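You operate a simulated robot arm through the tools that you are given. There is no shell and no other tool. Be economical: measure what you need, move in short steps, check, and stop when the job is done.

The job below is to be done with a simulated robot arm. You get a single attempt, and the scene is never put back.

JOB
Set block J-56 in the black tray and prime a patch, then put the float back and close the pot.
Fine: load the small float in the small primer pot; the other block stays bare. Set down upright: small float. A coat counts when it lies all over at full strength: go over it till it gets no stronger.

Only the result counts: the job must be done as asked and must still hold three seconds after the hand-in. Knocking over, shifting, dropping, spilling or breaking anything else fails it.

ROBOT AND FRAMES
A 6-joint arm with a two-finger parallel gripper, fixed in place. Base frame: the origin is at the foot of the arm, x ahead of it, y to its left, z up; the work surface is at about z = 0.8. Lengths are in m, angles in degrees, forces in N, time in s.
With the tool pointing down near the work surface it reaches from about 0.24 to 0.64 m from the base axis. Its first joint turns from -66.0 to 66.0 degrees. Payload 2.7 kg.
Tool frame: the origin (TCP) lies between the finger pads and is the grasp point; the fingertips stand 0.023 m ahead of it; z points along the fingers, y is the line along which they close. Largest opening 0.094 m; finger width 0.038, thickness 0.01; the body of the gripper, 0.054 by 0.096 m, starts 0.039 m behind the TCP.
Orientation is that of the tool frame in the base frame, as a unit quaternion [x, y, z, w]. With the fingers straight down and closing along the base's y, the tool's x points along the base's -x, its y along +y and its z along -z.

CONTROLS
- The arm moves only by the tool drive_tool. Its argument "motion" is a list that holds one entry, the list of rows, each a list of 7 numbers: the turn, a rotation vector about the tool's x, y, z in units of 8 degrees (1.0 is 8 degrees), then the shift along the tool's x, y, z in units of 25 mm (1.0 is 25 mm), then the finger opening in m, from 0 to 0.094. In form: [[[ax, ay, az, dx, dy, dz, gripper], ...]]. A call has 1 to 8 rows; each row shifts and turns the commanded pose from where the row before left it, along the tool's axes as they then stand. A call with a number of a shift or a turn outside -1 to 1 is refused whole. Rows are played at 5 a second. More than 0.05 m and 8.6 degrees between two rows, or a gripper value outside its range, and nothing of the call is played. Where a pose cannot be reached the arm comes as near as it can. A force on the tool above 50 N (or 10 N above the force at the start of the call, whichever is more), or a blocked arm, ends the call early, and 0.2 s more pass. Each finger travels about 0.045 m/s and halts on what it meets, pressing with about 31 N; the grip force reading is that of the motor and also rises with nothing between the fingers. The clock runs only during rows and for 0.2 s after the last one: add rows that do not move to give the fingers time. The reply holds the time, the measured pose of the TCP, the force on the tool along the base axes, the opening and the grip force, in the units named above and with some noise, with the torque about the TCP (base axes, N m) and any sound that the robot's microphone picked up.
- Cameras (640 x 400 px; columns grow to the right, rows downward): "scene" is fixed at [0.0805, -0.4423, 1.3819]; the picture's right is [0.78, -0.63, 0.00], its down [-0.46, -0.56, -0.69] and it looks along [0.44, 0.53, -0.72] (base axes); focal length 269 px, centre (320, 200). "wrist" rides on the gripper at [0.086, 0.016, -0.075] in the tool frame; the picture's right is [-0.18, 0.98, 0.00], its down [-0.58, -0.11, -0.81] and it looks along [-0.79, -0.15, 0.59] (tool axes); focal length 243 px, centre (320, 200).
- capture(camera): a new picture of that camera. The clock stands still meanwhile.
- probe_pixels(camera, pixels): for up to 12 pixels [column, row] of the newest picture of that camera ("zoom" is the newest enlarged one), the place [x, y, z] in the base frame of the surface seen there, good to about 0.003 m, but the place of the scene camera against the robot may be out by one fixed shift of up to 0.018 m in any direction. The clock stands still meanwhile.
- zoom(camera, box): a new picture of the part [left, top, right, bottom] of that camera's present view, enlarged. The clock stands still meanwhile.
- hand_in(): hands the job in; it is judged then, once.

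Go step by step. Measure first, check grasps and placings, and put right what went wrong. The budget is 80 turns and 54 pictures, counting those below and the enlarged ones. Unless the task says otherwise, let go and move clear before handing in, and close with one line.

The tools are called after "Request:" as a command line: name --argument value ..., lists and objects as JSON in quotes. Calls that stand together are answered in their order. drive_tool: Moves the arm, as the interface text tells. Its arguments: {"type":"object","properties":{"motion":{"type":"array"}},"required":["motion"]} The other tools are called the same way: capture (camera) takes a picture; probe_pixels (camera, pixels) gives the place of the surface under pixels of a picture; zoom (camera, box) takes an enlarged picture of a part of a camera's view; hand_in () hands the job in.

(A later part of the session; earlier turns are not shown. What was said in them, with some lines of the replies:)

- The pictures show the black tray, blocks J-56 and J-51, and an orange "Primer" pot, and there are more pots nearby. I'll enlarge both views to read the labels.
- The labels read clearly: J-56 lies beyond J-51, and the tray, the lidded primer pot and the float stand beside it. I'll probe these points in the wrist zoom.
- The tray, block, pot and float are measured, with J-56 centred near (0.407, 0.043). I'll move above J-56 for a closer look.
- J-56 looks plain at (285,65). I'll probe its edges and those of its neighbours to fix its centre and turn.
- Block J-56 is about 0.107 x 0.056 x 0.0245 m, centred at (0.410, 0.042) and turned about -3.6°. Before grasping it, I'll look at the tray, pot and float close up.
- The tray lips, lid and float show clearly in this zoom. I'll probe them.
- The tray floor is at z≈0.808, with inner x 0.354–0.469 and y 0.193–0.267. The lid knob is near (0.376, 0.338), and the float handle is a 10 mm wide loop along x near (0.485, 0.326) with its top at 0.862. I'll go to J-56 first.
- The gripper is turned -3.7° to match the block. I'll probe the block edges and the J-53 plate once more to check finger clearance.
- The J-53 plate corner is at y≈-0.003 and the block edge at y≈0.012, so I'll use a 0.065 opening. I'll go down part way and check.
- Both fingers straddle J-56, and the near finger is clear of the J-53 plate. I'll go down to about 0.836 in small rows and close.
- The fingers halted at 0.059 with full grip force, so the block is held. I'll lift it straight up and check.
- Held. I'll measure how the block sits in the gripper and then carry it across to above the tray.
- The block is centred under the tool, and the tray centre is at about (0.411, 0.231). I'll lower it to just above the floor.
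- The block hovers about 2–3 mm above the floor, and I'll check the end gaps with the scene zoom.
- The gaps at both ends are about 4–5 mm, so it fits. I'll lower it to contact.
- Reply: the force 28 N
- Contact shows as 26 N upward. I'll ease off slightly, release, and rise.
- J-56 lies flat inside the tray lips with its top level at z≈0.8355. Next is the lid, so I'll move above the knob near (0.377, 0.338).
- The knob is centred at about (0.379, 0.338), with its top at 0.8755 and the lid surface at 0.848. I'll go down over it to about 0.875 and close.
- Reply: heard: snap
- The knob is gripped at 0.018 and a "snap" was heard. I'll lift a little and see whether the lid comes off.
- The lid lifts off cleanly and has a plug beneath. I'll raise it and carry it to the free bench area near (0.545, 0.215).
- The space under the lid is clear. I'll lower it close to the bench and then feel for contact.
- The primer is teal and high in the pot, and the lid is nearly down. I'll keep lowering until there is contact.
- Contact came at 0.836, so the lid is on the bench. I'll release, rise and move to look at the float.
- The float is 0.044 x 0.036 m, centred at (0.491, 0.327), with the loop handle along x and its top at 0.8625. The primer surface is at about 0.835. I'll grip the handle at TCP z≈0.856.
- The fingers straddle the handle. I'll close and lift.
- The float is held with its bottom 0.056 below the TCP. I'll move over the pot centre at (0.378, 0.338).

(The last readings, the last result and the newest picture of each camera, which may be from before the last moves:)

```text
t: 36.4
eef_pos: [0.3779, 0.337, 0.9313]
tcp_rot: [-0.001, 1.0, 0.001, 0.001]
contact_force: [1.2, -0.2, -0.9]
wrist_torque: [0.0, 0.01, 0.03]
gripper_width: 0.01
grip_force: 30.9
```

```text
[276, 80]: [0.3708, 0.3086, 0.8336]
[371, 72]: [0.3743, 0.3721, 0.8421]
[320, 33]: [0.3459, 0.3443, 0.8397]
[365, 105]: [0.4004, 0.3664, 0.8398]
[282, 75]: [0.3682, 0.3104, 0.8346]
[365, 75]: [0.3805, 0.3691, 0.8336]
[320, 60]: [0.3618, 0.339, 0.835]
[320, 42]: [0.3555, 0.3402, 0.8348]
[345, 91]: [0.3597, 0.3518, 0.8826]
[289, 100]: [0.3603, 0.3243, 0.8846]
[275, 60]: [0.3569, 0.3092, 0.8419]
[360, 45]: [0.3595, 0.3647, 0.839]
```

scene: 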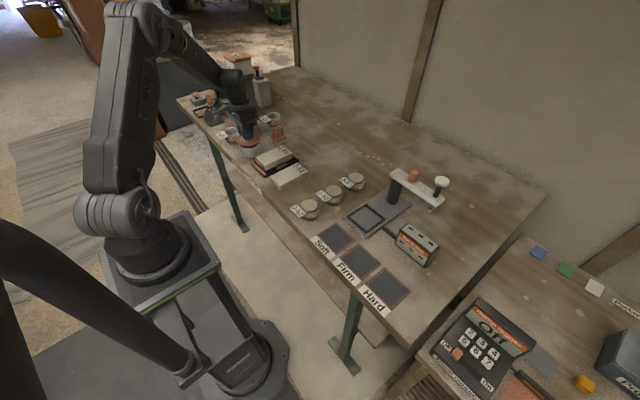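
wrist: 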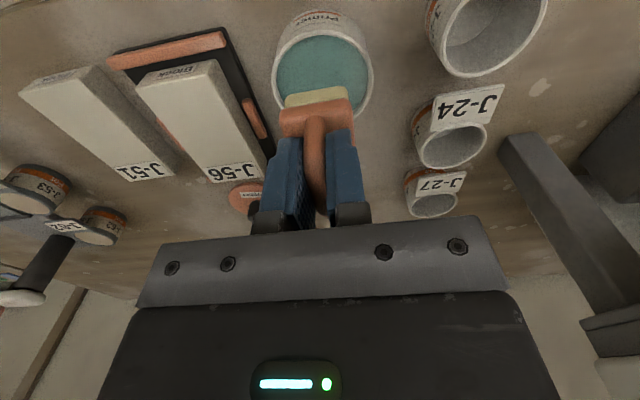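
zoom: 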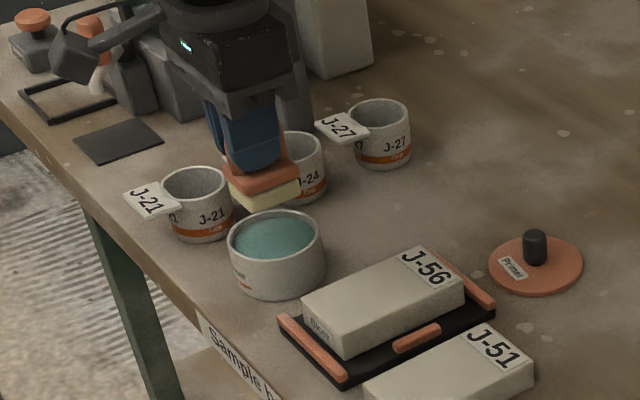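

The primer surface is at 0.835 and the float is centred over it. I'll dip a few millimetres below the surface and dwell.

Request:
drive_tool --motion '[[[0, 0, 0, 0, 0, 0.7, 0.004], [0, 0, 0, 0, 0, 0.6, 0.004], [0, 0, 0, 0, 0, 0.4, 0.004], [0, 0, 0, 0, 0, 0.15, 0.004], [0, 0, 0, 0, 0, 0, 0.004], [0, 0, 0, 0, 0, 0, 0.004], [0, 0, 0, 0, 0, 0, 0.004]]]'

Request:
zoom --camera "scene" --box '[200, 90, 320, 180]'

```text
t: 38.0
eef_pos: [0.3786, 0.339, 0.8875]
tcp_rot: [0.0, 1.0, 0.004, 0.003]
contact_force: [2.5, -0.1, 24.2]
wrist_torque: [-0.07, -0.14, -0.04]
gripper_width: 0.0103
grip_force: 31.3
```

```text
4.44 times, centred on (260, 135) of scene
```

zoom: 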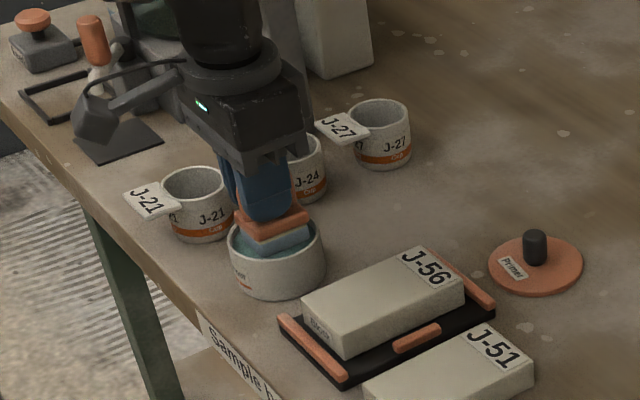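

Contact was 24 N, and the sponge has taken up teal primer. I'll lift it out and move over J-56.

Request:
drive_tool --motion '[[[0, 0, 0, 0, 0, -0.4, 0.004], [0, 0, 0, 0, 0, -0.7, 0.004], [0, 0, 0, 0, 0, -0.7, 0.004], [0, 0, 0, 0, 0, 0, 0.004]]]'

Request:
zoom --camera "wrist" --box '[240, 20, 400, 220]'

```text
t: 39.0
eef_pos: [0.3776, 0.3368, 0.9308]
tcp_rot: [0.0, 1.0, 0.001, 0.0]
contact_force: [-0.1, 0.7, -1.1]
wrist_torque: [-0.02, 0.0, 0.0]
gripper_width: 0.0103
grip_force: 30.7
```

```text
2.00 times, centred on (320, 120) of wrist
```

zoom: 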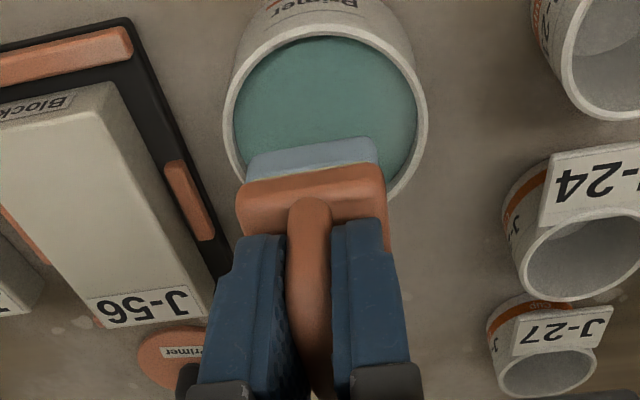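

The sponge is loaded and has gone blue-grey. I'll move over J-56's bare area.

Request:
drive_tool --motion '[[[0, 0, 0, -0.2, -0.86, 0, 0.004], [0, 0, 0, -0.2, -0.86, 0, 0.004], [0, 0, 0, -0.2, -0.86, 0, 0.004], [0, 0, 0, -0.2, -0.86, 0, 0.004], [0, 0, 0, -0.2, -0.86, 0, 0.004], [0, 0, 0, 0, 0, 0, 0.004], [0, 0, 0, 0, 0, 0.8, 0.004], [0, 0, 0, 0, 0, 0.5, 0.004]]]'

Request:
drive_tool --motion '[[[0, 0, 0, 0, 0, 0.1, 0.004], [0, 0, 0, 0, 0, 0.1, 0.004], [0, 0, 0, 0, 0, 0.06, 0.004], [0, 0, 0, 0, 0, 0, 0.004]]]'

```text
t: 40.8
eef_pos: [0.4038, 0.2316, 0.8951]
tcp_rot: [0.0, 1.0, 0.002, 0.0]
contact_force: [1.0, 0.7, -0.2]
wrist_torque: [-0.04, 0.0, -0.02]
gripper_width: 0.0106
grip_force: 30.8
```

```text
t: 41.8
eef_pos: [0.4036, 0.2298, 0.8902]
tcp_rot: [0.0, 1.0, 0.002, 0.0]
contact_force: [0.2, -0.2, -1.1]
wrist_torque: [0.03, -0.01, -0.02]
gripper_width: 0.0103
grip_force: 31.7
```

Request:
drive_tool --motion '[[[0, 0, 0, 0, 0, 0.04, 0.004], [0, 0, 0, 0, 0, 0.04, 0.004], [0, 0, 0, 0, 0, 0, 0.004]]]'

```text
t: 42.6
eef_pos: [0.4037, 0.2293, 0.8894]
tcp_rot: [-0.001, 1.0, 0.002, 0.001]
contact_force: [0.8, 0.5, -0.1]
wrist_torque: [-0.04, 0.02, -0.02]
gripper_width: 0.0104
grip_force: 31.4
```

Request:
drive_tool --motion '[[[0, 0, 0, 0, 0, 0.04, 0.004], [0, 0, 0, 0, 0, 0.04, 0.004], [0, 0, 0, 0, 0, 0, 0.004]]]'

```text
t: 43.4
eef_pos: [0.4037, 0.2299, 0.8866]
tcp_rot: [0.0, 1.0, 0.002, 0.002]
contact_force: [-0.5, -3.3, 10.7]
wrist_torque: [-0.14, -0.13, -0.02]
gripper_width: 0.0104
grip_force: 30.2
```

Contact at TCP 0.8866 with 11 N. I'll lift and look at the mark.

Request:
drive_tool --motion '[[[0, 0, 0, 0, 0, 0, 0.004], [0, 0, 0, 0, 0, -0.6, 0.004], [0, 0, 0, 0, 0, -0.8, 0.004], [0, 0, 0, 0, 0, 0, 0.004]]]'

Request:
zoom --camera "scene" --box '[220, 110, 340, 200]'

Request:
capture --camera "wrist"

```text
t: 44.4
eef_pos: [0.4036, 0.2292, 0.92]
tcp_rot: [-0.001, 1.0, 0.002, 0.001]
contact_force: [-0.9, 0.1, -1.1]
wrist_torque: [-0.05, 0.02, 0.02]
gripper_width: 0.0103
grip_force: 31.1
```

```text
4.44 times, centred on (280, 155) of scene
```

zoom: 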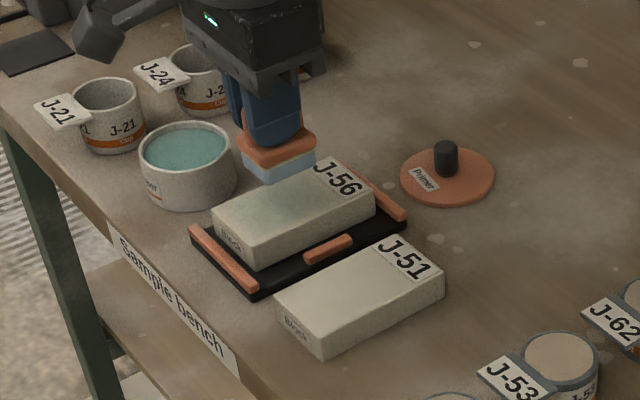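

```text
19 pictures are left
```

wrist: 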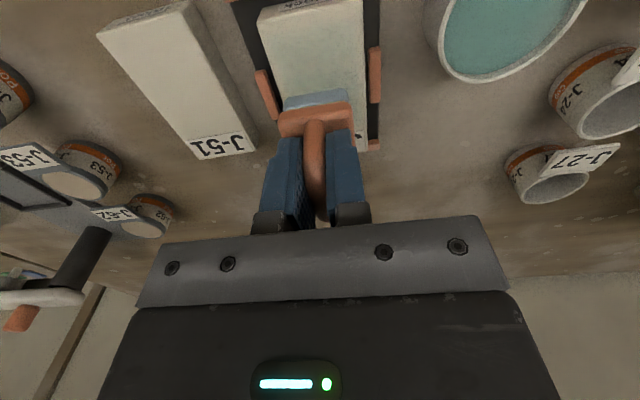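

The print is a faint teal patch, so the coat builds with going over. I'll stroke two lanes along the whole top: start corner, press lightly, slide, shift lane and slide back.

Request:
drive_tool --motion '[[[0, 0, 0, 0.98, -0.39, 0, 0.004], [0, 0, 0, 0, 0, 0.7, 0.004], [0, 0, 0, 0, 0, 0.5, 0.004], [0, 0, 0, 0, 0, 0.18, 0.004], [0, 0, 0, 0, 0, 0, 0.004]]]'

Request:
drive_tool --motion '[[[0, 0, 0, -0.42, 0, 0, 0.004], [0, 0, 0, -0.42, 0, 0, 0.004], [0, 0, 0, -0.42, 0, 0, 0.004], [0, 0, 0, -0.42, 0, 0, 0.004], [0, 0, 0, -0.42, 0, 0, 0.004], [0, 0, 0, -0.42, 0, 0, 0.004]]]'

```text
t: 45.6
eef_pos: [0.3789, 0.2205, 0.8876]
tcp_rot: [0.0, 1.0, 0.002, 0.001]
contact_force: [-2.7, -2.1, 12.2]
wrist_torque: [-0.1, 0.0, -0.02]
gripper_width: 0.0104
grip_force: 31.4
```

```text
t: 47.0
eef_pos: [0.4415, 0.2199, 0.8889]
tcp_rot: [0.0, 1.0, 0.002, 0.0]
contact_force: [-2.6, -0.4, 6.0]
wrist_torque: [-0.03, -0.02, -0.01]
gripper_width: 0.0104
grip_force: 30.4
```

The stroke worked with 6–12 N of contact. I'll shift lane and stroke back.

Request:
drive_tool --motion '[[[0, 0, 0, 0, 0.42, 0, 0.004], [0, 0, 0, 0, 0.42, 0, 0.004], [0, 0, 0, 0.42, 0, 0, 0.004], [0, 0, 0, 0.42, 0, 0, 0.004], [0, 0, 0, 0.42, 0, 0, 0.004], [0, 0, 0, 0.42, 0, 0, 0.004], [0, 0, 0, 0.42, 0, 0, 0.004], [0, 0, 0, 0.42, 0, 0, 0.004]]]'

Request:
zoom --camera "scene" --box '[240, 130, 320, 190]'

```text
t: 48.8
eef_pos: [0.3781, 0.2406, 0.8875]
tcp_rot: [0.0, 1.0, 0.002, 0.001]
contact_force: [3.7, -0.3, 9.0]
wrist_torque: [-0.05, -0.34, 0.04]
gripper_width: 0.0104
grip_force: 31.3
```

```text
6.67 times, centred on (280, 160) of scene
```

zoom: 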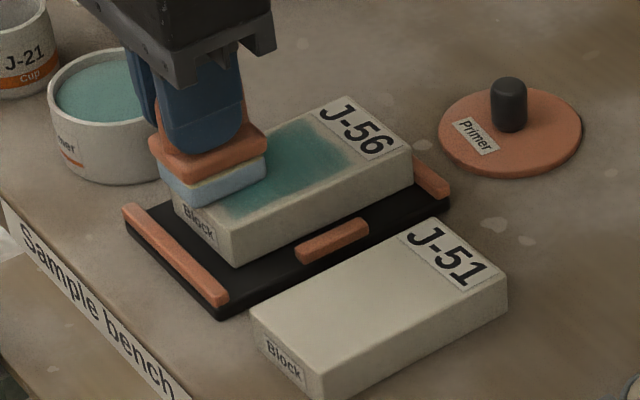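

A stronger teal patch is forming in the middle region, short of the label. I'll go over both lanes again.

Request:
drive_tool --motion '[[[0, 0, 0, -0.42, 0, 0, 0.004], [0, 0, 0, -0.42, 0, 0, 0.004], [0, 0, 0, -0.42, 0, 0, 0.004], [0, 0, 0, -0.42, 0, 0, 0.004], [0, 0, 0, -0.42, 0, 0, 0.004], [0, 0, 0, -0.42, 0, 0, 0.004], [0, 0, 0, 0, -0.42, 0, 0.004], [0, 0, 0, 0, -0.42, 0, 0.004]]]'

Request:
drive_tool --motion '[[[0, 0, 0, 0.42, 0, 0, 0.004], [0, 0, 0, 0.42, 0, 0, 0.004], [0, 0, 0, 0.42, 0, 0, 0.004], [0, 0, 0, 0.42, 0, 0, 0.004], [0, 0, 0, 0.42, 0, 0, 0.004], [0, 0, 0, 0.42, 0, 0, 0.004]]]'

Request:
drive_tool --motion '[[[0, 0, 0, -0.1, 0.39, -0.5, 0.004], [0, 0, 0, 0, 0, -0.9, 0.004], [0, 0, 0, 0, 0.7, 0, 0.004], [0, 0, 0, 0, 0.7, 0, 0.004], [0, 0, 0, 0, 0.7, 0, 0.004], [0, 0, 0, 0, 0.7, 0, 0.004]]]'

Request:
zoom --camera "scene" --box '[240, 130, 320, 190]'

```text
t: 50.6
eef_pos: [0.442, 0.2196, 0.8875]
tcp_rot: [0.0, 1.0, 0.002, 0.001]
contact_force: [0.2, 1.2, 2.9]
wrist_torque: [-0.01, -0.09, 0.03]
gripper_width: 0.0106
grip_force: 31.0
```

```text
t: 52.0
eef_pos: [0.3789, 0.2207, 0.8876]
tcp_rot: [0.0, 1.0, 0.002, 0.001]
contact_force: [0.5, -0.3, -0.7]
wrist_torque: [0.0, 0.04, 0.01]
gripper_width: 0.01
grip_force: 31.1
```

```text
t: 53.4
eef_pos: [0.3802, 0.301, 0.9238]
tcp_rot: [0.0, 1.0, 0.002, 0.001]
contact_force: [1.2, 0.1, -0.5]
wrist_torque: [0.04, -0.02, 0.01]
gripper_width: 0.0103
grip_force: 30.6
```

```text
6.67 times, centred on (280, 160) of scene
```

zoom: 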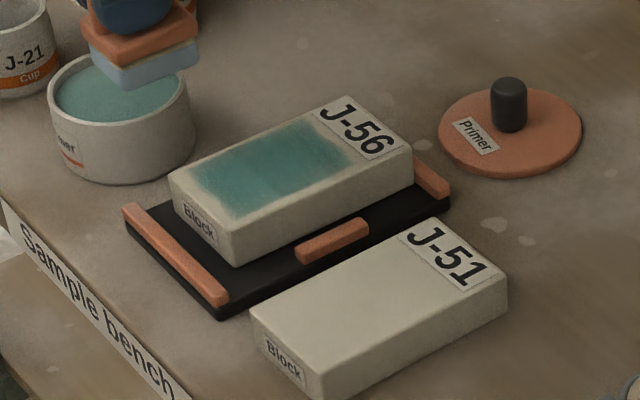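

The last pass lost pressure, reading about 0 N. I'll take a closer look at the patch from the wrist before reloading.

Request:
zoom --camera "wrist" --box '[100, 0, 340, 180]'

```text
2.22 times, centred on (220, 90) of wrist
```

zoom: 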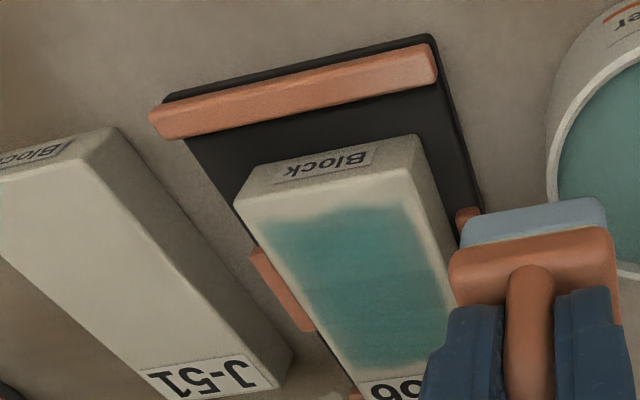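

Request:
probe_pixels --camera "zoom" --pixels '[[240, 205], [405, 170], [275, 225], [395, 205], [365, 368], [450, 310], [410, 360], [350, 290], [300, 155], [330, 110], [380, 215], [440, 220]]'

```text
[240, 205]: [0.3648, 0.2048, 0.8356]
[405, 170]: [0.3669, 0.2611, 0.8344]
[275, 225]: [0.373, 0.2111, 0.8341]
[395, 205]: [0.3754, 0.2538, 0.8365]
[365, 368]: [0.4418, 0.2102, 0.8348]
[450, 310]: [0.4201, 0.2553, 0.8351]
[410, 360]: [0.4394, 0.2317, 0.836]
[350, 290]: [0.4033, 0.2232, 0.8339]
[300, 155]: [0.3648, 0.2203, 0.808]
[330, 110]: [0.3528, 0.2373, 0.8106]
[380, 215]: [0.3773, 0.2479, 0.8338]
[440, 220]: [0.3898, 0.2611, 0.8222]
```

The block slid about 5 mm to rest against the far lip and is still flat in the tray. The patch spans x 0.373–0.442 and y 0.21–0.255. I'll reload the float for a full-strength coat.

Request:
drive_tool --motion '[[[0, 0, 0, 0.04, 0.72, 0, 0.004], [0, 0, 0, 0.04, 0.72, 0, 0.004], [0, 0, 0, 0, 0, 0, 0.004], [0, 0, 0, 0, 0, 0.7, 0.004], [0, 0, 0, 0, 0, 0.5, 0.004], [0, 0, 0, 0, 0, 0.26, 0.004], [0, 0, 0, 0, 0, 0, 0.004]]]'

```text
t: 55.0
eef_pos: [0.3785, 0.3364, 0.8858]
tcp_rot: [0.0, 1.0, 0.002, 0.001]
contact_force: [-1.5, 0.4, 4.5]
wrist_torque: [-0.1, 0.0, 0.0]
gripper_width: 0.0102
grip_force: 30.7
```

Contact is 4.5 N in the primer. I'll dwell, then lift and return to the block at lane one.

Request:
drive_tool --motion '[[[0, 0, 0, 0, 0, 0.03, 0.004], [0, 0, 0, 0, 0, 0, 0.004], [0, 0, 0, 0, 0, -0.53, 0.004], [0, 0, 0, 0, 0, -0.8, 0.004], [0, 0, 0, -0.13, -0.9, 0, 0.004], [0, 0, 0, -0.13, -0.9, 0, 0.004], [0, 0, 0, 0, -0.9, 0, 0.004], [0, 0, 0, 0, -0.9, 0, 0.004]]]'

Request:
drive_tool --motion '[[[0, 0, 0, 0, -0.9, 0, 0.004], [0, 0, 0, 0, 0, 0, 0.004], [0, 0, 0, 0, 0, 0.7, 0.004], [0, 0, 0, 0, 0, 0.5, 0.004], [0, 0, 0, 0, 0, 0.1, 0.004], [0, 0, 0, 0, 0, 0.03, 0.004], [0, 0, 0, 0, 0, 0, 0.004]]]'

```text
t: 56.8
eef_pos: [0.3865, 0.2457, 0.9193]
tcp_rot: [0.0, 1.0, 0.002, 0.001]
contact_force: [-0.6, -0.6, 0.0]
wrist_torque: [0.02, 0.0, 0.03]
gripper_width: 0.0103
grip_force: 31.2
```

```text
t: 58.4
eef_pos: [0.3864, 0.2231, 0.8872]
tcp_rot: [0.0, 1.0, 0.004, 0.003]
contact_force: [-3.5, -4.7, 25.1]
wrist_torque: [-0.09, 0.11, 0.02]
gripper_width: 0.0105
grip_force: 31.1
```

The press is 25 N, so I'll ease off slightly and stroke.

Request:
drive_tool --motion '[[[0, 0, 0, -0.45, 0, -0.03, 0.004], [0, 0, 0, -0.45, 0, 0, 0.004], [0, 0, 0, -0.45, 0, 0, 0.004], [0, 0, 0, -0.45, 0, 0, 0.004], [0, 0, 0, 0, 0.4, 0, 0.004], [0, 0, 0, 0, 0.4, 0, 0.004]]]'

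Request:
drive_tool --motion '[[[0, 0, 0, 0.45, 0, 0.01, 0.004], [0, 0, 0, 0.45, 0, 0, 0.004], [0, 0, 0, 0.45, 0, 0, 0.004], [0, 0, 0, 0.45, 0, 0, 0.004], [0, 0, 0, 0, -0.4, 0, 0.004], [0, 0, 0, 0, -0.4, 0, 0.004]]]'

Request:
drive_tool --motion '[[[0, 0, 0, -0.45, 0, 0.02, 0.004], [0, 0, 0, -0.45, 0, 0, 0.004], [0, 0, 0, -0.45, 0, 0, 0.004], [0, 0, 0, -0.45, 0, 0, 0.004], [0, 0, 0, 0, 0.4, 0, 0.004], [0, 0, 0, 0, 0.4, 0, 0.004]]]'

Request:
drive_tool --motion '[[[0, 0, 0, 0.45, 0, 0.02, 0.004], [0, 0, 0, 0.45, 0, 0, 0.004], [0, 0, 0, 0.45, 0, 0, 0.004], [0, 0, 0, 0.45, 0, 0, 0.004], [0, 0, 0, 0, 0, 0, 0.004]]]'

```text
t: 59.8
eef_pos: [0.4314, 0.2431, 0.8856]
tcp_rot: [0.0, 1.0, 0.002, 0.001]
contact_force: [1.7, -5.2, 12.6]
wrist_torque: [-0.23, -0.21, -0.04]
gripper_width: 0.0107
grip_force: 31.1
```

```text
t: 61.2
eef_pos: [0.3838, 0.2248, 0.8859]
tcp_rot: [0.0, 1.0, 0.002, 0.001]
contact_force: [-1.2, 7.9, 16.3]
wrist_torque: [0.17, -0.12, 0.01]
gripper_width: 0.0103
grip_force: 31.0
```

```text
t: 62.6
eef_pos: [0.4308, 0.2425, 0.8856]
tcp_rot: [0.0, 1.0, 0.001, 0.002]
contact_force: [2.2, -6.7, 13.3]
wrist_torque: [-0.24, -0.19, -0.01]
gripper_width: 0.0102
grip_force: 30.8
```

```text
t: 63.8
eef_pos: [0.3853, 0.2442, 0.8864]
tcp_rot: [-0.001, 1.0, 0.004, 0.003]
contact_force: [8.2, 1.7, 21.0]
wrist_torque: [-0.03, -0.52, 0.06]
gripper_width: 0.0103
grip_force: 31.1
```

Pressure held at 12–20 N on all the strokes. I'll lift aside and inspect.

Request:
drive_tool --motion '[[[0, 0, 0, 0, 0, -0.5, 0.004], [0, 0, 0, 0, 0, -0.9, 0.004], [0, 0, 0, 0, 0.75, 0, 0.004], [0, 0, 0, 0, 0.75, 0, 0.004], [0, 0, 0, 0, 0.75, 0, 0.004]]]'

Request:
zoom --camera "wrist" --box '[100, 0, 340, 180]'

Request:
zoom --camera "scene" --box '[240, 130, 320, 190]'

```text
t: 65.0
eef_pos: [0.3853, 0.2986, 0.9188]
tcp_rot: [0.0, 1.0, 0.0, -0.001]
contact_force: [-0.4, -1.5, -0.3]
wrist_torque: [-0.03, 0.04, 0.0]
gripper_width: 0.0102
grip_force: 31.4
```

```text
2.22 times, centred on (220, 90) of wrist
```

zoom: 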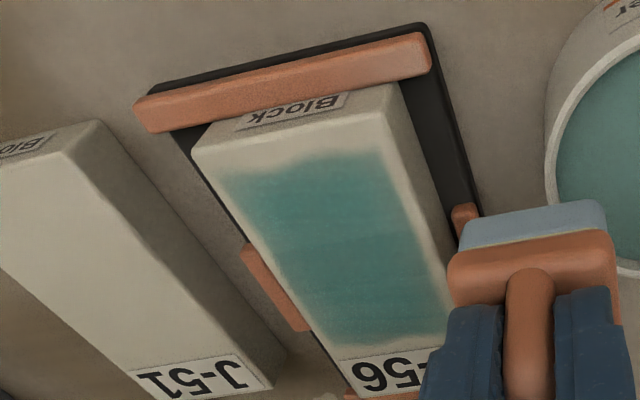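

```text
6.67 times, centred on (280, 160) of scene
```

zoom: 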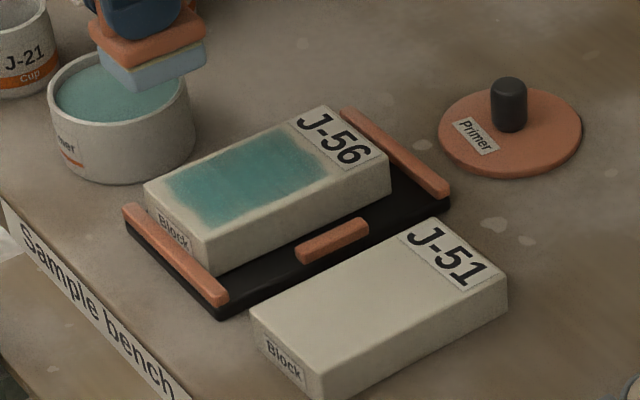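

The coat looks more even, and the block slid back to the near lip. I'll probe the patch and block extents to aim another full pass.

Request:
probe_pixels --camera "zoom" --pixels '[[165, 185], [210, 250], [330, 130], [175, 195], [212, 222], [285, 130], [320, 170], [270, 205], [385, 155], [150, 190]]'

Request:
probe_pixels --camera "wrist" --pixels '[[188, 66], [243, 48], [186, 78], [242, 68], [232, 150], [265, 138], [212, 110], [260, 100], [270, 130], [225, 150], [196, 50], [275, 145]]'

```text
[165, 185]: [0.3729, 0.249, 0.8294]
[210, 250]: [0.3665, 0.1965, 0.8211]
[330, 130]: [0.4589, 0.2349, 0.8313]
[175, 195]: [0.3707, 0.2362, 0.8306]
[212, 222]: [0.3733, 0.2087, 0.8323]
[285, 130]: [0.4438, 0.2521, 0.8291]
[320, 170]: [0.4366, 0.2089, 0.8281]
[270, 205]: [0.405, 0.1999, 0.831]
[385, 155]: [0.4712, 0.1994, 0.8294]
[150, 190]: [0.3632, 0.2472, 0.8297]
```

```text
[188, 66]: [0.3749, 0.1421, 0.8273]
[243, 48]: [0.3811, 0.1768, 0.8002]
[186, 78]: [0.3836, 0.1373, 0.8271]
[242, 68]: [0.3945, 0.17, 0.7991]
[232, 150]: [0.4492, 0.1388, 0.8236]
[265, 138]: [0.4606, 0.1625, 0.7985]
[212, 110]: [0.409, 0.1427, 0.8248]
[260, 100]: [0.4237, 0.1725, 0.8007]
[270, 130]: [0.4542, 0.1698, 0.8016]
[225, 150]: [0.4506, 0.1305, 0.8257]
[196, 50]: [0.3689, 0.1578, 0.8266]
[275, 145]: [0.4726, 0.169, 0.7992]
```

Request:
probe_pixels --camera "wrist" --pixels '[[164, 69], [249, 49], [179, 82], [247, 71], [227, 153], [271, 142], [196, 113], [262, 108], [182, 100], [270, 108]]'

```text
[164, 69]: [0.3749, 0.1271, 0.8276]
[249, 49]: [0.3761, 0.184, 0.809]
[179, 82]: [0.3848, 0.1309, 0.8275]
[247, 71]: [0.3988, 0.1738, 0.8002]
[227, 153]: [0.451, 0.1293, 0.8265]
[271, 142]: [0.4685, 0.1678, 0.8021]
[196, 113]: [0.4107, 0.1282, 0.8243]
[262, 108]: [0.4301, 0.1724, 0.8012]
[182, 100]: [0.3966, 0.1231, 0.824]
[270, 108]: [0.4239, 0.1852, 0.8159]
```

Those probes used an older full frame. I'll retake the wrist zoom.

Request:
zoom --camera "wrist" --box '[130, 20, 290, 170]'

```text
2.67 times, centred on (210, 95) of wrist
```

zoom: 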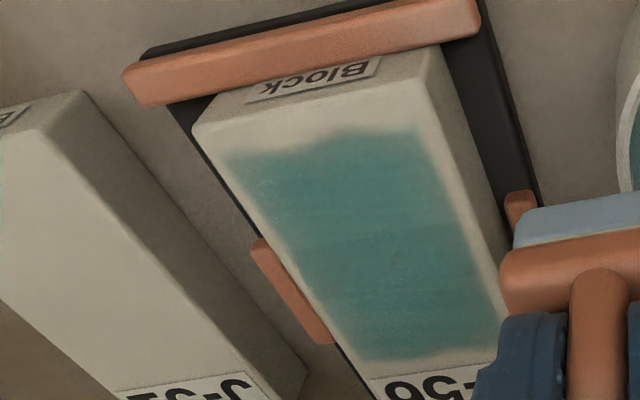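

Request:
probe_pixels --camera "zoom" --pixels '[[200, 130], [425, 85], [235, 160], [415, 135], [370, 355], [490, 320], [290, 260], [460, 230], [260, 220], [480, 200], [325, 145], [430, 355]]'

```text
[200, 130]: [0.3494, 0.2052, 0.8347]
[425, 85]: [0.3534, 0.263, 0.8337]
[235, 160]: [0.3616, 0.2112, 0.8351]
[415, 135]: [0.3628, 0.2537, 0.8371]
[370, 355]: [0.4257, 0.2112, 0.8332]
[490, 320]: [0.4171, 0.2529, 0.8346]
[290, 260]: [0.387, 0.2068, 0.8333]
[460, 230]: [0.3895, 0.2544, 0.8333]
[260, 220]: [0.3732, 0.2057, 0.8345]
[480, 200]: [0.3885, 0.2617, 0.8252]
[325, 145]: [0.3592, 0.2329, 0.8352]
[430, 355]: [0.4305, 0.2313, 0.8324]
```

The block lies against the near lip with the patch at x 0.359–0.431 and y 0.209–0.255. I'll reload once more and do another full pass with wider travel.

Request:
drive_tool --motion '[[[0, 0, 0, 0.14, 0.77, 0, 0.004], [0, 0, 0, 0.13, 0.77, 0, 0.004], [0, 0, 0, 0, 0, 0, 0.004], [0, 0, 0, 0, 0, 0.7, 0.004], [0, 0, 0, 0, 0, 0.5, 0.004], [0, 0, 0, 0, 0, 0.14, 0.004], [0, 0, 0, 0, 0, 0, 0.004], [0, 0, 0, 0, 0, 0, 0.004]]]'

Request:
drive_tool --motion '[[[0, 0, 0, 0, 0, -0.5, 0.004], [0, 0, 0, 0, 0, -0.8, 0.004], [0, 0, 0, 0.1, -0.9, 0, 0.004], [0, 0, 0, 0, -0.9, 0, 0.004], [0, 0, 0, 0, -0.9, 0, 0.004], [0, 0, 0, 0, -0.9, 0, 0.004], [0, 0, 0, 0, -0.96, 0, 0.004], [0, 0, 0, 0, 0, 0, 0.004]]]'

```text
t: 66.8
eef_pos: [0.3782, 0.3381, 0.885]
tcp_rot: [0.0, 1.0, 0.002, 0.001]
contact_force: [-0.7, -0.2, -0.5]
wrist_torque: [0.01, -0.01, -0.01]
gripper_width: 0.0105
grip_force: 30.7
```

```text
t: 68.6
eef_pos: [0.3752, 0.2253, 0.919]
tcp_rot: [0.001, 1.0, 0.002, 0.001]
contact_force: [0.5, -0.6, -1.3]
wrist_torque: [0.0, -0.02, 0.01]
gripper_width: 0.0105
grip_force: 31.0
```

The dip felt no contact, but the sponge still holds primer. I'll press on the block and stroke first to see whether the coat gets stronger.

Request:
drive_tool --motion '[[[0, 0, 0, 0, -0.05, 0.7, 0.004], [0, 0, 0, 0, 0, 0.5, 0.004], [0, 0, 0, 0, 0, 0.15, 0.004], [0, 0, 0, 0, 0, 0.04, 0.004], [0, 0, 0, 0, 0, 0, 0.004]]]'

```text
t: 69.8
eef_pos: [0.3772, 0.2236, 0.8857]
tcp_rot: [0.0, 1.0, 0.002, 0.002]
contact_force: [-6.1, -4.1, 25.3]
wrist_torque: [-0.22, 0.27, 0.02]
gripper_width: 0.0105
grip_force: 30.6
```

Request:
drive_tool --motion '[[[0, 0, 0, -0.44, 0, -0.02, 0.004], [0, 0, 0, -0.44, 0, 0, 0.004], [0, 0, 0, -0.44, 0, 0, 0.004], [0, 0, 0, -0.44, 0, 0, 0.004], [0, 0, 0, -0.44, 0, 0, 0.004], [0, 0, 0, 0, 0.37, 0, 0.004], [0, 0, 0, 0, 0.37, 0, 0.004]]]'

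Request:
drive_tool --motion '[[[0, 0, 0, 0.44, 0, 0.01, 0.004], [0, 0, 0, 0.44, 0, 0, 0.004], [0, 0, 0, 0.44, 0, 0, 0.004], [0, 0, 0, 0.44, 0, 0, 0.004], [0, 0, 0, 0.44, 0, 0, 0.004], [0, 0, 0, 0, -0.37, 0, 0.004], [0, 0, 0, 0, -0.37, 0, 0.004]]]'

Request:
drive_tool --motion '[[[0, 0, 0, -0.44, 0, 0.02, 0.004], [0, 0, 0, -0.44, 0, 0, 0.004], [0, 0, 0, -0.44, 0, 0, 0.004], [0, 0, 0, -0.44, 0, 0, 0.004], [0, 0, 0, -0.44, 0, 0, 0.004], [0, 0, 0, 0, 0.37, 0, 0.004], [0, 0, 0, 0, 0.37, 0, 0.004]]]'

Request:
drive_tool --motion '[[[0, 0, 0, 0.44, 0, 0.02, 0.004], [0, 0, 0, 0.44, 0, 0, 0.004], [0, 0, 0, 0.3, 0, 0, 0.004], [0, 0, 0, 0, 0, -0.5, 0.004], [0, 0, 0, 0, 0, -0.9, 0.004], [0, 0, 0, 0.45, 0.9, 0, 0.004], [0, 0, 0, 0.4, 0.9, 0, 0.004], [0, 0, 0, 0, 0.4, 0, 0.004]]]'

Request:
zoom --camera "wrist" --box '[130, 20, 290, 170]'

```text
t: 71.4
eef_pos: [0.4305, 0.2416, 0.8859]
tcp_rot: [0.0, 1.0, 0.001, 0.002]
contact_force: [2.9, -8.2, 18.3]
wrist_torque: [-0.33, -0.1, -0.01]
gripper_width: 0.0102
grip_force: 30.9
```

```text
t: 73.0
eef_pos: [0.3753, 0.2255, 0.885]
tcp_rot: [0.0, 1.0, 0.003, 0.004]
contact_force: [-1.0, 11.9, 27.8]
wrist_torque: [0.31, 0.1, -0.04]
gripper_width: 0.0104
grip_force: 31.3
```

```text
t: 74.6
eef_pos: [0.4324, 0.241, 0.8857]
tcp_rot: [0.0, 1.0, 0.002, 0.002]
contact_force: [3.3, -9.5, 22.6]
wrist_torque: [-0.41, -0.1, 0.03]
gripper_width: 0.0101
grip_force: 31.2
```

```text
t: 76.4
eef_pos: [0.3797, 0.2961, 0.9188]
tcp_rot: [0.0, 1.0, 0.002, 0.0]
contact_force: [-1.1, -1.4, -1.1]
wrist_torque: [0.05, 0.0, 0.01]
gripper_width: 0.0104
grip_force: 31.4
```

```text
2.67 times, centred on (210, 95) of wrist
```

zoom: 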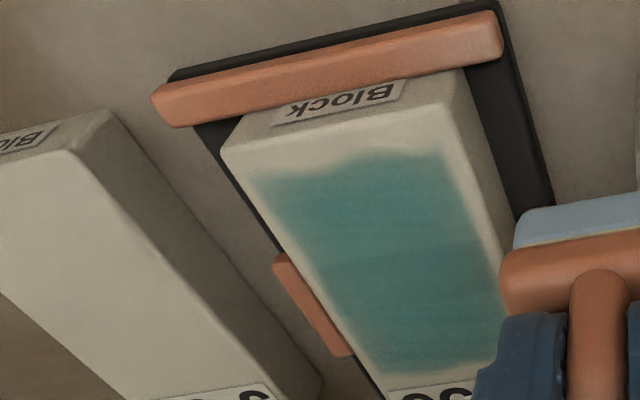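

The patch looks the same as before this pass. I'll confirm with the scene view.

Request:
zoom --camera "scene" --box '[240, 130, 320, 190]'

```text
6.67 times, centred on (280, 160) of scene
```

zoom: 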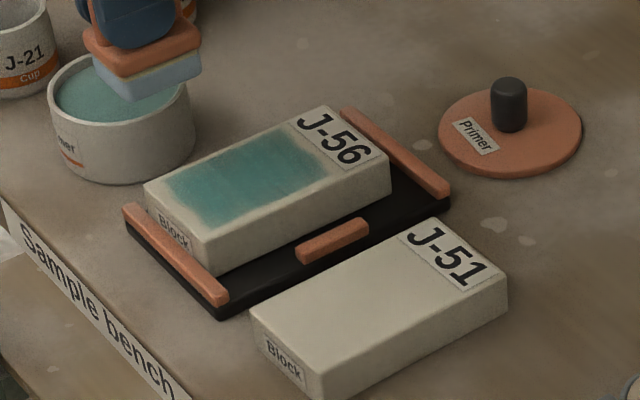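

It hasn't changed. To rule out an exhausted float, I'll do one firm reload and one more loop, then compare.

Request:
drive_tool --motion '[[[0, 0, 0, 0.04, 0.82, 0, 0.004], [0, 0, 0, 0, 0.82, 0, 0.004], [0, 0, 0, 0, 0, 0.7, 0.004], [0, 0, 0, 0, 0, 0.5, 0.004], [0, 0, 0, 0, 0, 0.2, 0.004], [0, 0, 0, 0, 0, 0.06, 0.004], [0, 0, 0, 0, 0, 0.04, 0.004], [0, 0, 0, 0, 0, 0, 0.004]]]'

```text
t: 78.2
eef_pos: [0.3794, 0.3381, 0.8849]
tcp_rot: [0.0, 1.0, 0.004, 0.003]
contact_force: [-12.0, -5.6, 42.1]
wrist_torque: [-0.27, 0.68, -0.02]
gripper_width: 0.0103
grip_force: 30.9
```

That was a firm dip at 42 N. I'll lift and return to the block.

Request:
drive_tool --motion '[[[0, 0, 0, 0, 0, -0.6, 0.004], [0, 0, 0, 0, 0, -0.9, 0.004], [0, 0, 0, 0.12, -0.9, 0, 0.004], [0, 0, 0, 0, -0.9, 0, 0.004], [0, 0, 0, 0, -0.9, 0, 0.004], [0, 0, 0, 0, -0.9, 0, 0.004], [0, 0, 0, 0, -0.96, 0, 0.004], [0, 0, 0, 0, 0, 0, 0.004]]]'

Request:
drive_tool --motion '[[[0, 0, 0, 0, 0, 0.7, 0.004], [0, 0, 0, 0, 0, 0.5, 0.004], [0, 0, 0, 0, 0, 0.15, 0.004], [0, 0, 0, 0, 0, 0.03, 0.004], [0, 0, 0, 0, 0, 0, 0.004]]]'

```text
t: 80.0
eef_pos: [0.3761, 0.2243, 0.9181]
tcp_rot: [-0.001, 1.0, 0.001, 0.001]
contact_force: [0.9, -0.9, -1.4]
wrist_torque: [-0.03, 0.0, 0.02]
gripper_width: 0.0103
grip_force: 30.6
```

```text
t: 81.2
eef_pos: [0.3763, 0.2255, 0.8856]
tcp_rot: [0.0, 1.0, 0.003, 0.002]
contact_force: [-7.4, -7.0, 38.9]
wrist_torque: [-0.28, 0.33, -0.01]
gripper_width: 0.0105
grip_force: 30.9
```

Request:
drive_tool --motion '[[[0, 0, 0, -0.44, 0, -0.06, 0.004], [0, 0, 0, -0.44, 0, 0, 0.004], [0, 0, 0, -0.44, 0, 0, 0.004], [0, 0, 0, -0.44, 0, 0, 0.004], [0, 0, 0, -0.44, 0, 0, 0.004], [0, 0, 0, 0, 0.37, 0, 0.004], [0, 0, 0, 0, 0.37, 0, 0.004]]]'

Request:
drive_tool --motion '[[[0, 0, 0, 0.44, 0, 0, 0.004], [0, 0, 0, 0.44, 0, 0, 0.004], [0, 0, 0, 0.44, 0, 0, 0.004], [0, 0, 0, 0.44, 0, 0, 0.004], [0, 0, 0, 0.44, 0, 0, 0.004], [0, 0, 0, 0, -0.37, 0, 0.004], [0, 0, 0, 0, -0.37, 0, 0.004]]]'

Request:
drive_tool --motion '[[[0, 0, 0, -0.44, 0, 0.01, 0.004], [0, 0, 0, -0.44, 0, 0, 0.004], [0, 0, 0, 0, 0, -0.5, 0.004], [0, 0, 0, 0, 0, -0.9, 0.004], [0, 0, 0, 0.4, 0.9, 0, 0.004], [0, 0, 0, 0.4, 0.9, 0, 0.004], [0, 0, 0, 0, 0.9, 0, 0.004], [0, 0, 0, 0, 0.3, 0, 0.004]]]'

Request:
zoom --camera "wrist" --box '[130, 20, 290, 170]'

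Request:
zoom --camera "scene" --box '[240, 130, 320, 190]'

```text
t: 82.8
eef_pos: [0.4316, 0.2409, 0.8856]
tcp_rot: [0.0, 1.0, 0.002, 0.002]
contact_force: [2.9, -8.5, 20.9]
wrist_torque: [-0.36, -0.14, 0.0]
gripper_width: 0.0106
grip_force: 30.8
```

```text
t: 84.4
eef_pos: [0.3766, 0.2247, 0.8849]
tcp_rot: [0.0, 1.0, 0.002, 0.002]
contact_force: [-2.6, 8.6, 21.2]
wrist_torque: [0.27, 0.03, 0.07]
gripper_width: 0.0104
grip_force: 31.1
```

```text
t: 86.2
eef_pos: [0.378, 0.3001, 0.9215]
tcp_rot: [0.001, 1.0, 0.002, 0.001]
contact_force: [-0.3, 0.5, -0.2]
wrist_torque: [0.0, 0.05, 0.03]
gripper_width: 0.0102
grip_force: 30.5
```

```text
2.67 times, centred on (210, 95) of wrist
```

zoom: 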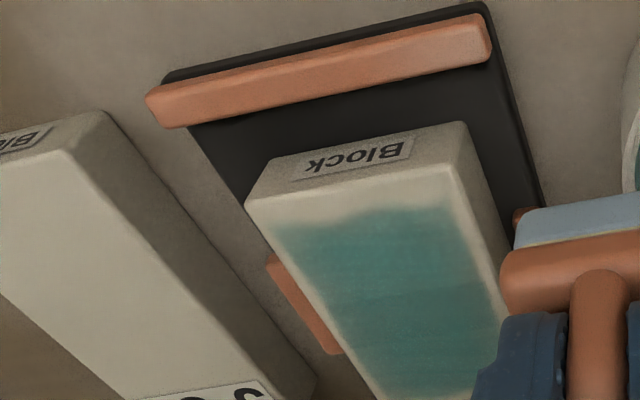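

```text
6.67 times, centred on (280, 160) of scene
```

zoom: 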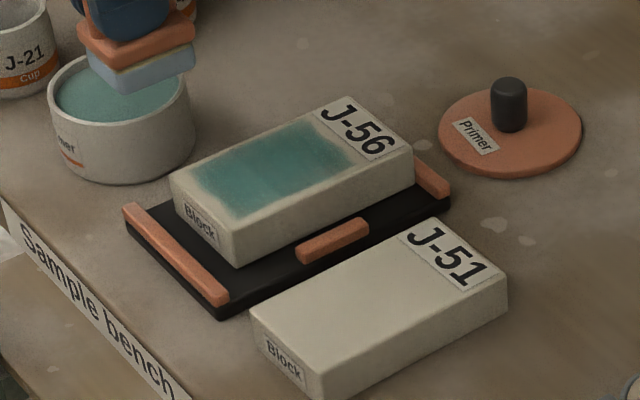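

There's no further change, so the coat is at full strength and the block lies flat in the tray. I'll carry the float back to its place at (0.491, 0.325).

Request:
drive_tool --motion '[[[0, 0, 0, -0.9, 0.2, 0, 0.004], [0, 0, 0, -0.9, 0.2, 0, 0.004], [0, 0, 0, -0.9, 0.2, 0, 0.004], [0, 0, 0, -0.9, 0.2, 0, 0.004], [0, 0, 0, -0.9, 0.2, 0, 0.004], [0, 0, 0, 0, 0, 0.9, 0.004], [0, 0, 0, 0, 0, 0.9, 0.004], [0, 0, 0, 0, 0, 0.7, 0.004]]]'

Request:
drive_tool --motion '[[[0, 0, 0, 0, 0, 0.08, 0.004], [0, 0, 0, 0, 0, 0.06, 0.004], [0, 0, 0, 0, 0, 0.05, 0.004], [0, 0, 0, 0, 0, 0, 0.004]]]'

```text
t: 88.0
eef_pos: [0.491, 0.3237, 0.8592]
tcp_rot: [0.0, 1.0, 0.002, 0.001]
contact_force: [-1.1, 0.5, -0.7]
wrist_torque: [0.0, -0.02, 0.03]
gripper_width: 0.0104
grip_force: 31.4
```

```text
t: 89.0
eef_pos: [0.49, 0.3244, 0.8514]
tcp_rot: [0.0, 1.0, 0.001, 0.002]
contact_force: [-0.9, 0.6, -1.2]
wrist_torque: [0.02, 0.01, -0.01]
gripper_width: 0.0105
grip_force: 30.9
```

Request:
drive_tool --motion '[[[0, 0, 0, 0, 0, 0.04, 0.004], [0, 0, 0, 0, 0, 0.04, 0.004], [0, 0, 0, 0, 0, 0, 0.004]]]'

```text
t: 89.8
eef_pos: [0.4924, 0.3242, 0.8518]
tcp_rot: [0.0, 1.0, 0.001, 0.001]
contact_force: [-0.7, -0.4, 1.7]
wrist_torque: [-0.03, 0.04, -0.06]
gripper_width: 0.0102
grip_force: 31.5
```

Request:
drive_tool --motion '[[[0, 0, 0, 0, 0, 0.03, 0.004], [0, 0, 0, 0, 0, 0, 0.004]]]'

```text
t: 90.4
eef_pos: [0.4912, 0.3236, 0.8509]
tcp_rot: [0.0, 1.0, 0.001, 0.001]
contact_force: [-3.6, 1.0, 6.9]
wrist_torque: [-0.11, 0.17, -0.04]
gripper_width: 0.0102
grip_force: 31.3
```

Contact is 7 N. I'll release and rise.

Request:
drive_tool --motion '[[[0, 0, 0, 0, 0, 0, 0.016], [0, 0, 0, 0, 0, 0, 0.03], [0, 0, 0, 0, 0, 0, 0.04], [0, 0, 0, 0, 0, -0.6, 0.04], [0, 0, 0, 0, 0, -1, 0.04], [0, 0, 0, 0, 0, -1, 0.04], [0, 0, 0, 0, 0, -0.8, 0.04]]]'

Request:
drive_tool --motion '[[[0, 0, 0, -0.2, -0.9, 0, 0.045], [0, 0, 0, -0.2, -0.9, 0, 0.045], [0, 0, 0, -0.2, -0.9, 0, 0.045], [0, 0, 0, -0.2, -0.9, 0, 0.045], [0, 0, 0, -0.2, -0.8, 0, 0.045], [0, 0, 0, 0, 0, 0, 0.045]]]'

Request:
capture --camera "wrist"

```text
t: 92.0
eef_pos: [0.4911, 0.3232, 0.9359]
tcp_rot: [0.0, 1.0, 0.002, 0.001]
contact_force: [-0.2, -0.1, 0.7]
wrist_torque: [0.01, 0.0, -0.04]
gripper_width: 0.0398
grip_force: 0.1
```

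```text
t: 93.4
eef_pos: [0.5155, 0.2133, 0.9362]
tcp_rot: [0.0, 1.0, 0.002, 0.001]
contact_force: [-0.3, -0.3, 0.3]
wrist_torque: [0.02, -0.01, -0.02]
gripper_width: 0.0452
grip_force: 0.1
```

```text
8 pictures are left
```

wrist: 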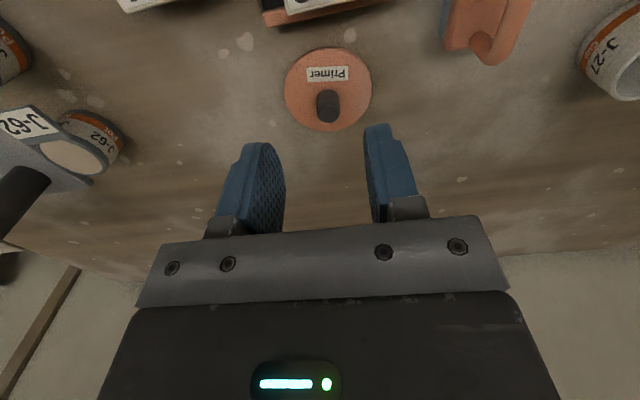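

The float stands upright and the lid is where I left it, with the knob at (327,105). I'll go down on the knob at (0.545, 0.215, 0.836) and grip.

Request:
drive_tool --motion '[[[0, 0, 0, -0.6, 0.07, 0, 0.045], [0, 0, 0, -0.58, 0, 0, 0.045], [0, 0, 0, 0, 0, 1, 0.045], [0, 0, 0, 0, 0, 1, 0.045], [0, 0, 0, 0, 0, 1, 0.045], [0, 0, 0, 0, 0, 0.7, 0.045], [0, 0, 0, 0, 0, 0.22, 0.045], [0, 0, 0, 0, 0, 0, 0.045]]]'

Request:
drive_tool --motion '[[[0, 0, 0, 0, 0, 0, 0.03], [0, 0, 0, 0, 0, 0, 0.008], [0, 0, 0, 0, 0, 0, 0.008], [0, 0, 0, 0, 0, 0, 0.008], [0, 0, 0, 0, 0, -0.5, 0.008], [0, 0, 0, 0, 0, -1, 0.008], [0, 0, 0, 0, 0, -1, 0.008]]]'

```text
t: 95.2
eef_pos: [0.5456, 0.215, 0.8363]
tcp_rot: [0.0, 1.0, 0.001, 0.0]
contact_force: [0.4, 0.2, 0.3]
wrist_torque: [0.01, 0.02, -0.06]
gripper_width: 0.0451
grip_force: 0.1
```

```text
t: 96.8
eef_pos: [0.5463, 0.216, 0.899]
tcp_rot: [0.001, 1.0, 0.002, 0.0]
contact_force: [-0.1, 0.2, -1.4]
wrist_torque: [0.03, -0.03, 0.01]
gripper_width: 0.0191
grip_force: 31.3
```

The lid is gripped with the knob at 0.019. I'll raise it and carry it back over the pot.

Request:
drive_tool --motion '[[[0, 0, 0, 0, 0, -1, 0.008], [0, 0, 0, 0, 0, -1, 0.008], [0, 0, 0, 0.6, 0.4, 0, 0.008]]]'

Request:
drive_tool --motion '[[[0, 0, 0, 0.9, 0.65, 0, 0.008], [0, 0, 0, 0.9, 0.65, 0, 0.008], [0, 0, 0, 0.9, 0.65, 0, 0.008], [0, 0, 0, 0.9, 0.65, 0, 0.008], [0, 0, 0, 0.9, 0.65, 0, 0.008], [0, 0, 0, 0.9, 0.65, 0, 0.008], [0, 0, 0, 0.7, 0.56, 0, 0.008], [0, 0, 0, 0, 0, 0, 0.008]]]'

Request:
capture --camera "wrist"

```text
t: 97.6
eef_pos: [0.5312, 0.2262, 0.949]
tcp_rot: [0.0, 1.0, 0.002, 0.001]
contact_force: [-0.1, 0.0, 0.1]
wrist_torque: [-0.02, -0.03, -0.06]
gripper_width: 0.0188
grip_force: 30.8
```

```text
t: 99.4
eef_pos: [0.3785, 0.3371, 0.9503]
tcp_rot: [0.0, 1.0, 0.002, 0.001]
contact_force: [0.4, 0.0, -1.1]
wrist_torque: [-0.02, -0.02, 0.01]
gripper_width: 0.0185
grip_force: 31.2
```

```text
7 pictures are left
```

wrist: 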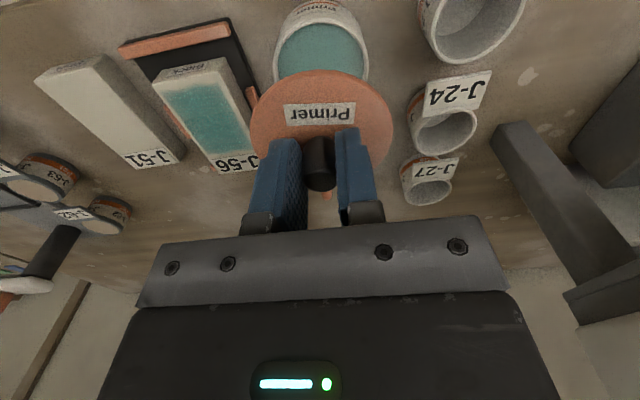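

The lid is over the pot, aligned with the original grasp position. I'll lower it to just above the seat, then seat it gently.

Request:
drive_tool --motion '[[[0, 0, 0, 0, 0.02, 0.9, 0.008], [0, 0, 0, 0, 0, 0.9, 0.008], [0, 0, 0, 0, 0, 0.7, 0.008], [0, 0, 0, 0, 0, 0.2, 0.008], [0, 0, 0, 0, 0, 0.1, 0.008], [0, 0, 0, 0, 0, 0.08, 0.008], [0, 0, 0, 0, 0, 0, 0.008]]]'

```text
t: 101.0
eef_pos: [0.3785, 0.3373, 0.8783]
tcp_rot: [0.001, 1.0, 0.001, 0.001]
contact_force: [0.6, 0.5, -0.9]
wrist_torque: [0.01, -0.01, -0.03]
gripper_width: 0.0188
grip_force: 31.0
```

Request:
drive_tool --motion '[[[0, 0, 0, 0, 0, 0.06, 0.008], [0, 0, 0, 0, 0, 0.06, 0.008], [0, 0, 0, 0, 0, 0, 0.008]]]'

```text
t: 101.8
eef_pos: [0.3784, 0.3381, 0.8771]
tcp_rot: [0.0, 1.0, 0.003, 0.003]
contact_force: [-2.0, -4.1, 25.6]
wrist_torque: [-0.14, -0.07, 0.06]
gripper_width: 0.0189
grip_force: 30.8
heard: snap
```

A "snap" at 26 N means the lid is seated. I'll release, rise clear and check.

Request:
drive_tool --motion '[[[0, 0, 0, 0, 0, -0.05, 0.02], [0, 0, 0, 0, 0, 0, 0.035], [0, 0, 0, 0, 0, 0, 0.045], [0, 0, 0, 0, 0, -0.8, 0.045], [0, 0, 0, 0, 0, -1, 0.045], [0, 0, 0, 0, 0, -1, 0.045], [0, 0, 0, 0.8, 0, -1, 0.045], [0, 0, 0, 0.8, 0, -1, 0.045]]]'

Request:
capture --camera "wrist"

Request:
zoom --camera "scene" --box '[215, 100, 335, 190]'

```text
t: 103.6
eef_pos: [0.3378, 0.3355, 0.997]
tcp_rot: [0.0, 1.0, 0.002, 0.0]
contact_force: [-0.3, -0.8, 0.2]
wrist_torque: [-0.02, 0.02, 0.05]
gripper_width: 0.0452
grip_force: 0.0
```

```text
6 pictures are left
```

wrist: 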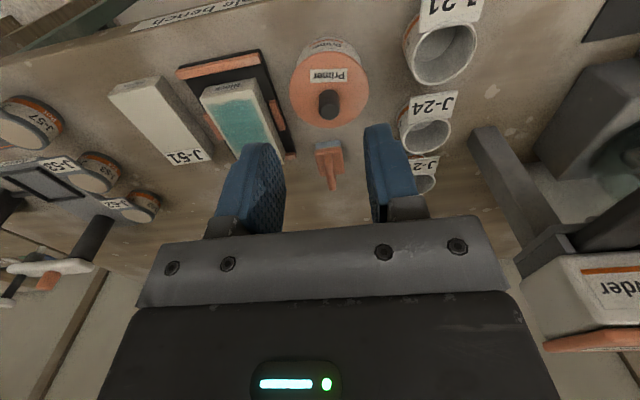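

```text
4.44 times, centred on (275, 145) of scene
```

zoom: 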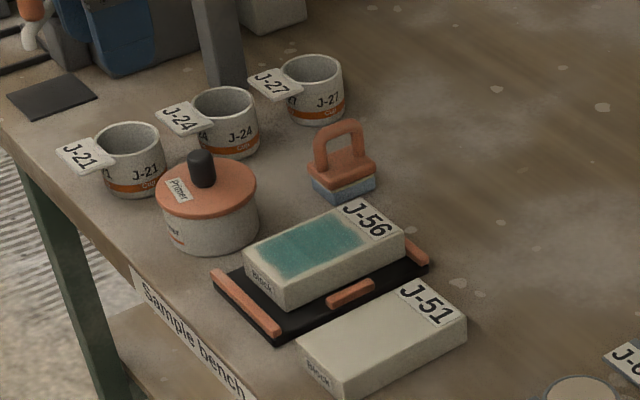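

The pot is closed, the float is upright and the patch is uniform. I'll do a last check that the block lies flat inside the lips.

Request:
zoom --camera "wrist" --box '[170, 40, 370, 200]'

```text
2.50 times, centred on (270, 120) of wrist
```

zoom: 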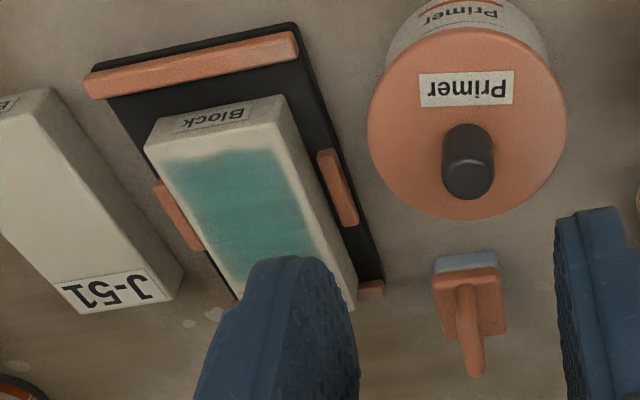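

Request:
probe_pixels --camera "zoom" --pixels '[[152, 145], [275, 120], [200, 220], [315, 230], [240, 280], [330, 260], [345, 305], [375, 288], [390, 130], [440, 60], [550, 130], [440, 205]]'

```text
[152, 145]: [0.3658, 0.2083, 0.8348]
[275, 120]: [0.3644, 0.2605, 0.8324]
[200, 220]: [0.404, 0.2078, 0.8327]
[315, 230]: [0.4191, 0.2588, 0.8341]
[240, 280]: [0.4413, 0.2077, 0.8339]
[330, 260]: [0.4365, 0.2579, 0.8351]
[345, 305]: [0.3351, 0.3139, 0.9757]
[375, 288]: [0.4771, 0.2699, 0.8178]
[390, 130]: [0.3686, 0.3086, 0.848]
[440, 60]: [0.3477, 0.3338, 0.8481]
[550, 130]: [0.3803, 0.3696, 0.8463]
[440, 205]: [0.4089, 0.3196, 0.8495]
```

The block top is level at z≈0.834, so it sits within the tray, and the lid is level at 0.848, the same as at the start. The float is upright and the gripper is clear, so I'm handing in.

Request:
hand_in

```text
The job is handed in.
```

The job is handed in: block J-56 sits flat in the black tray with an even coat that got no stronger on the last passes. The small float is upright in its old place, the primer pot is closed, and J-51 is still bare.
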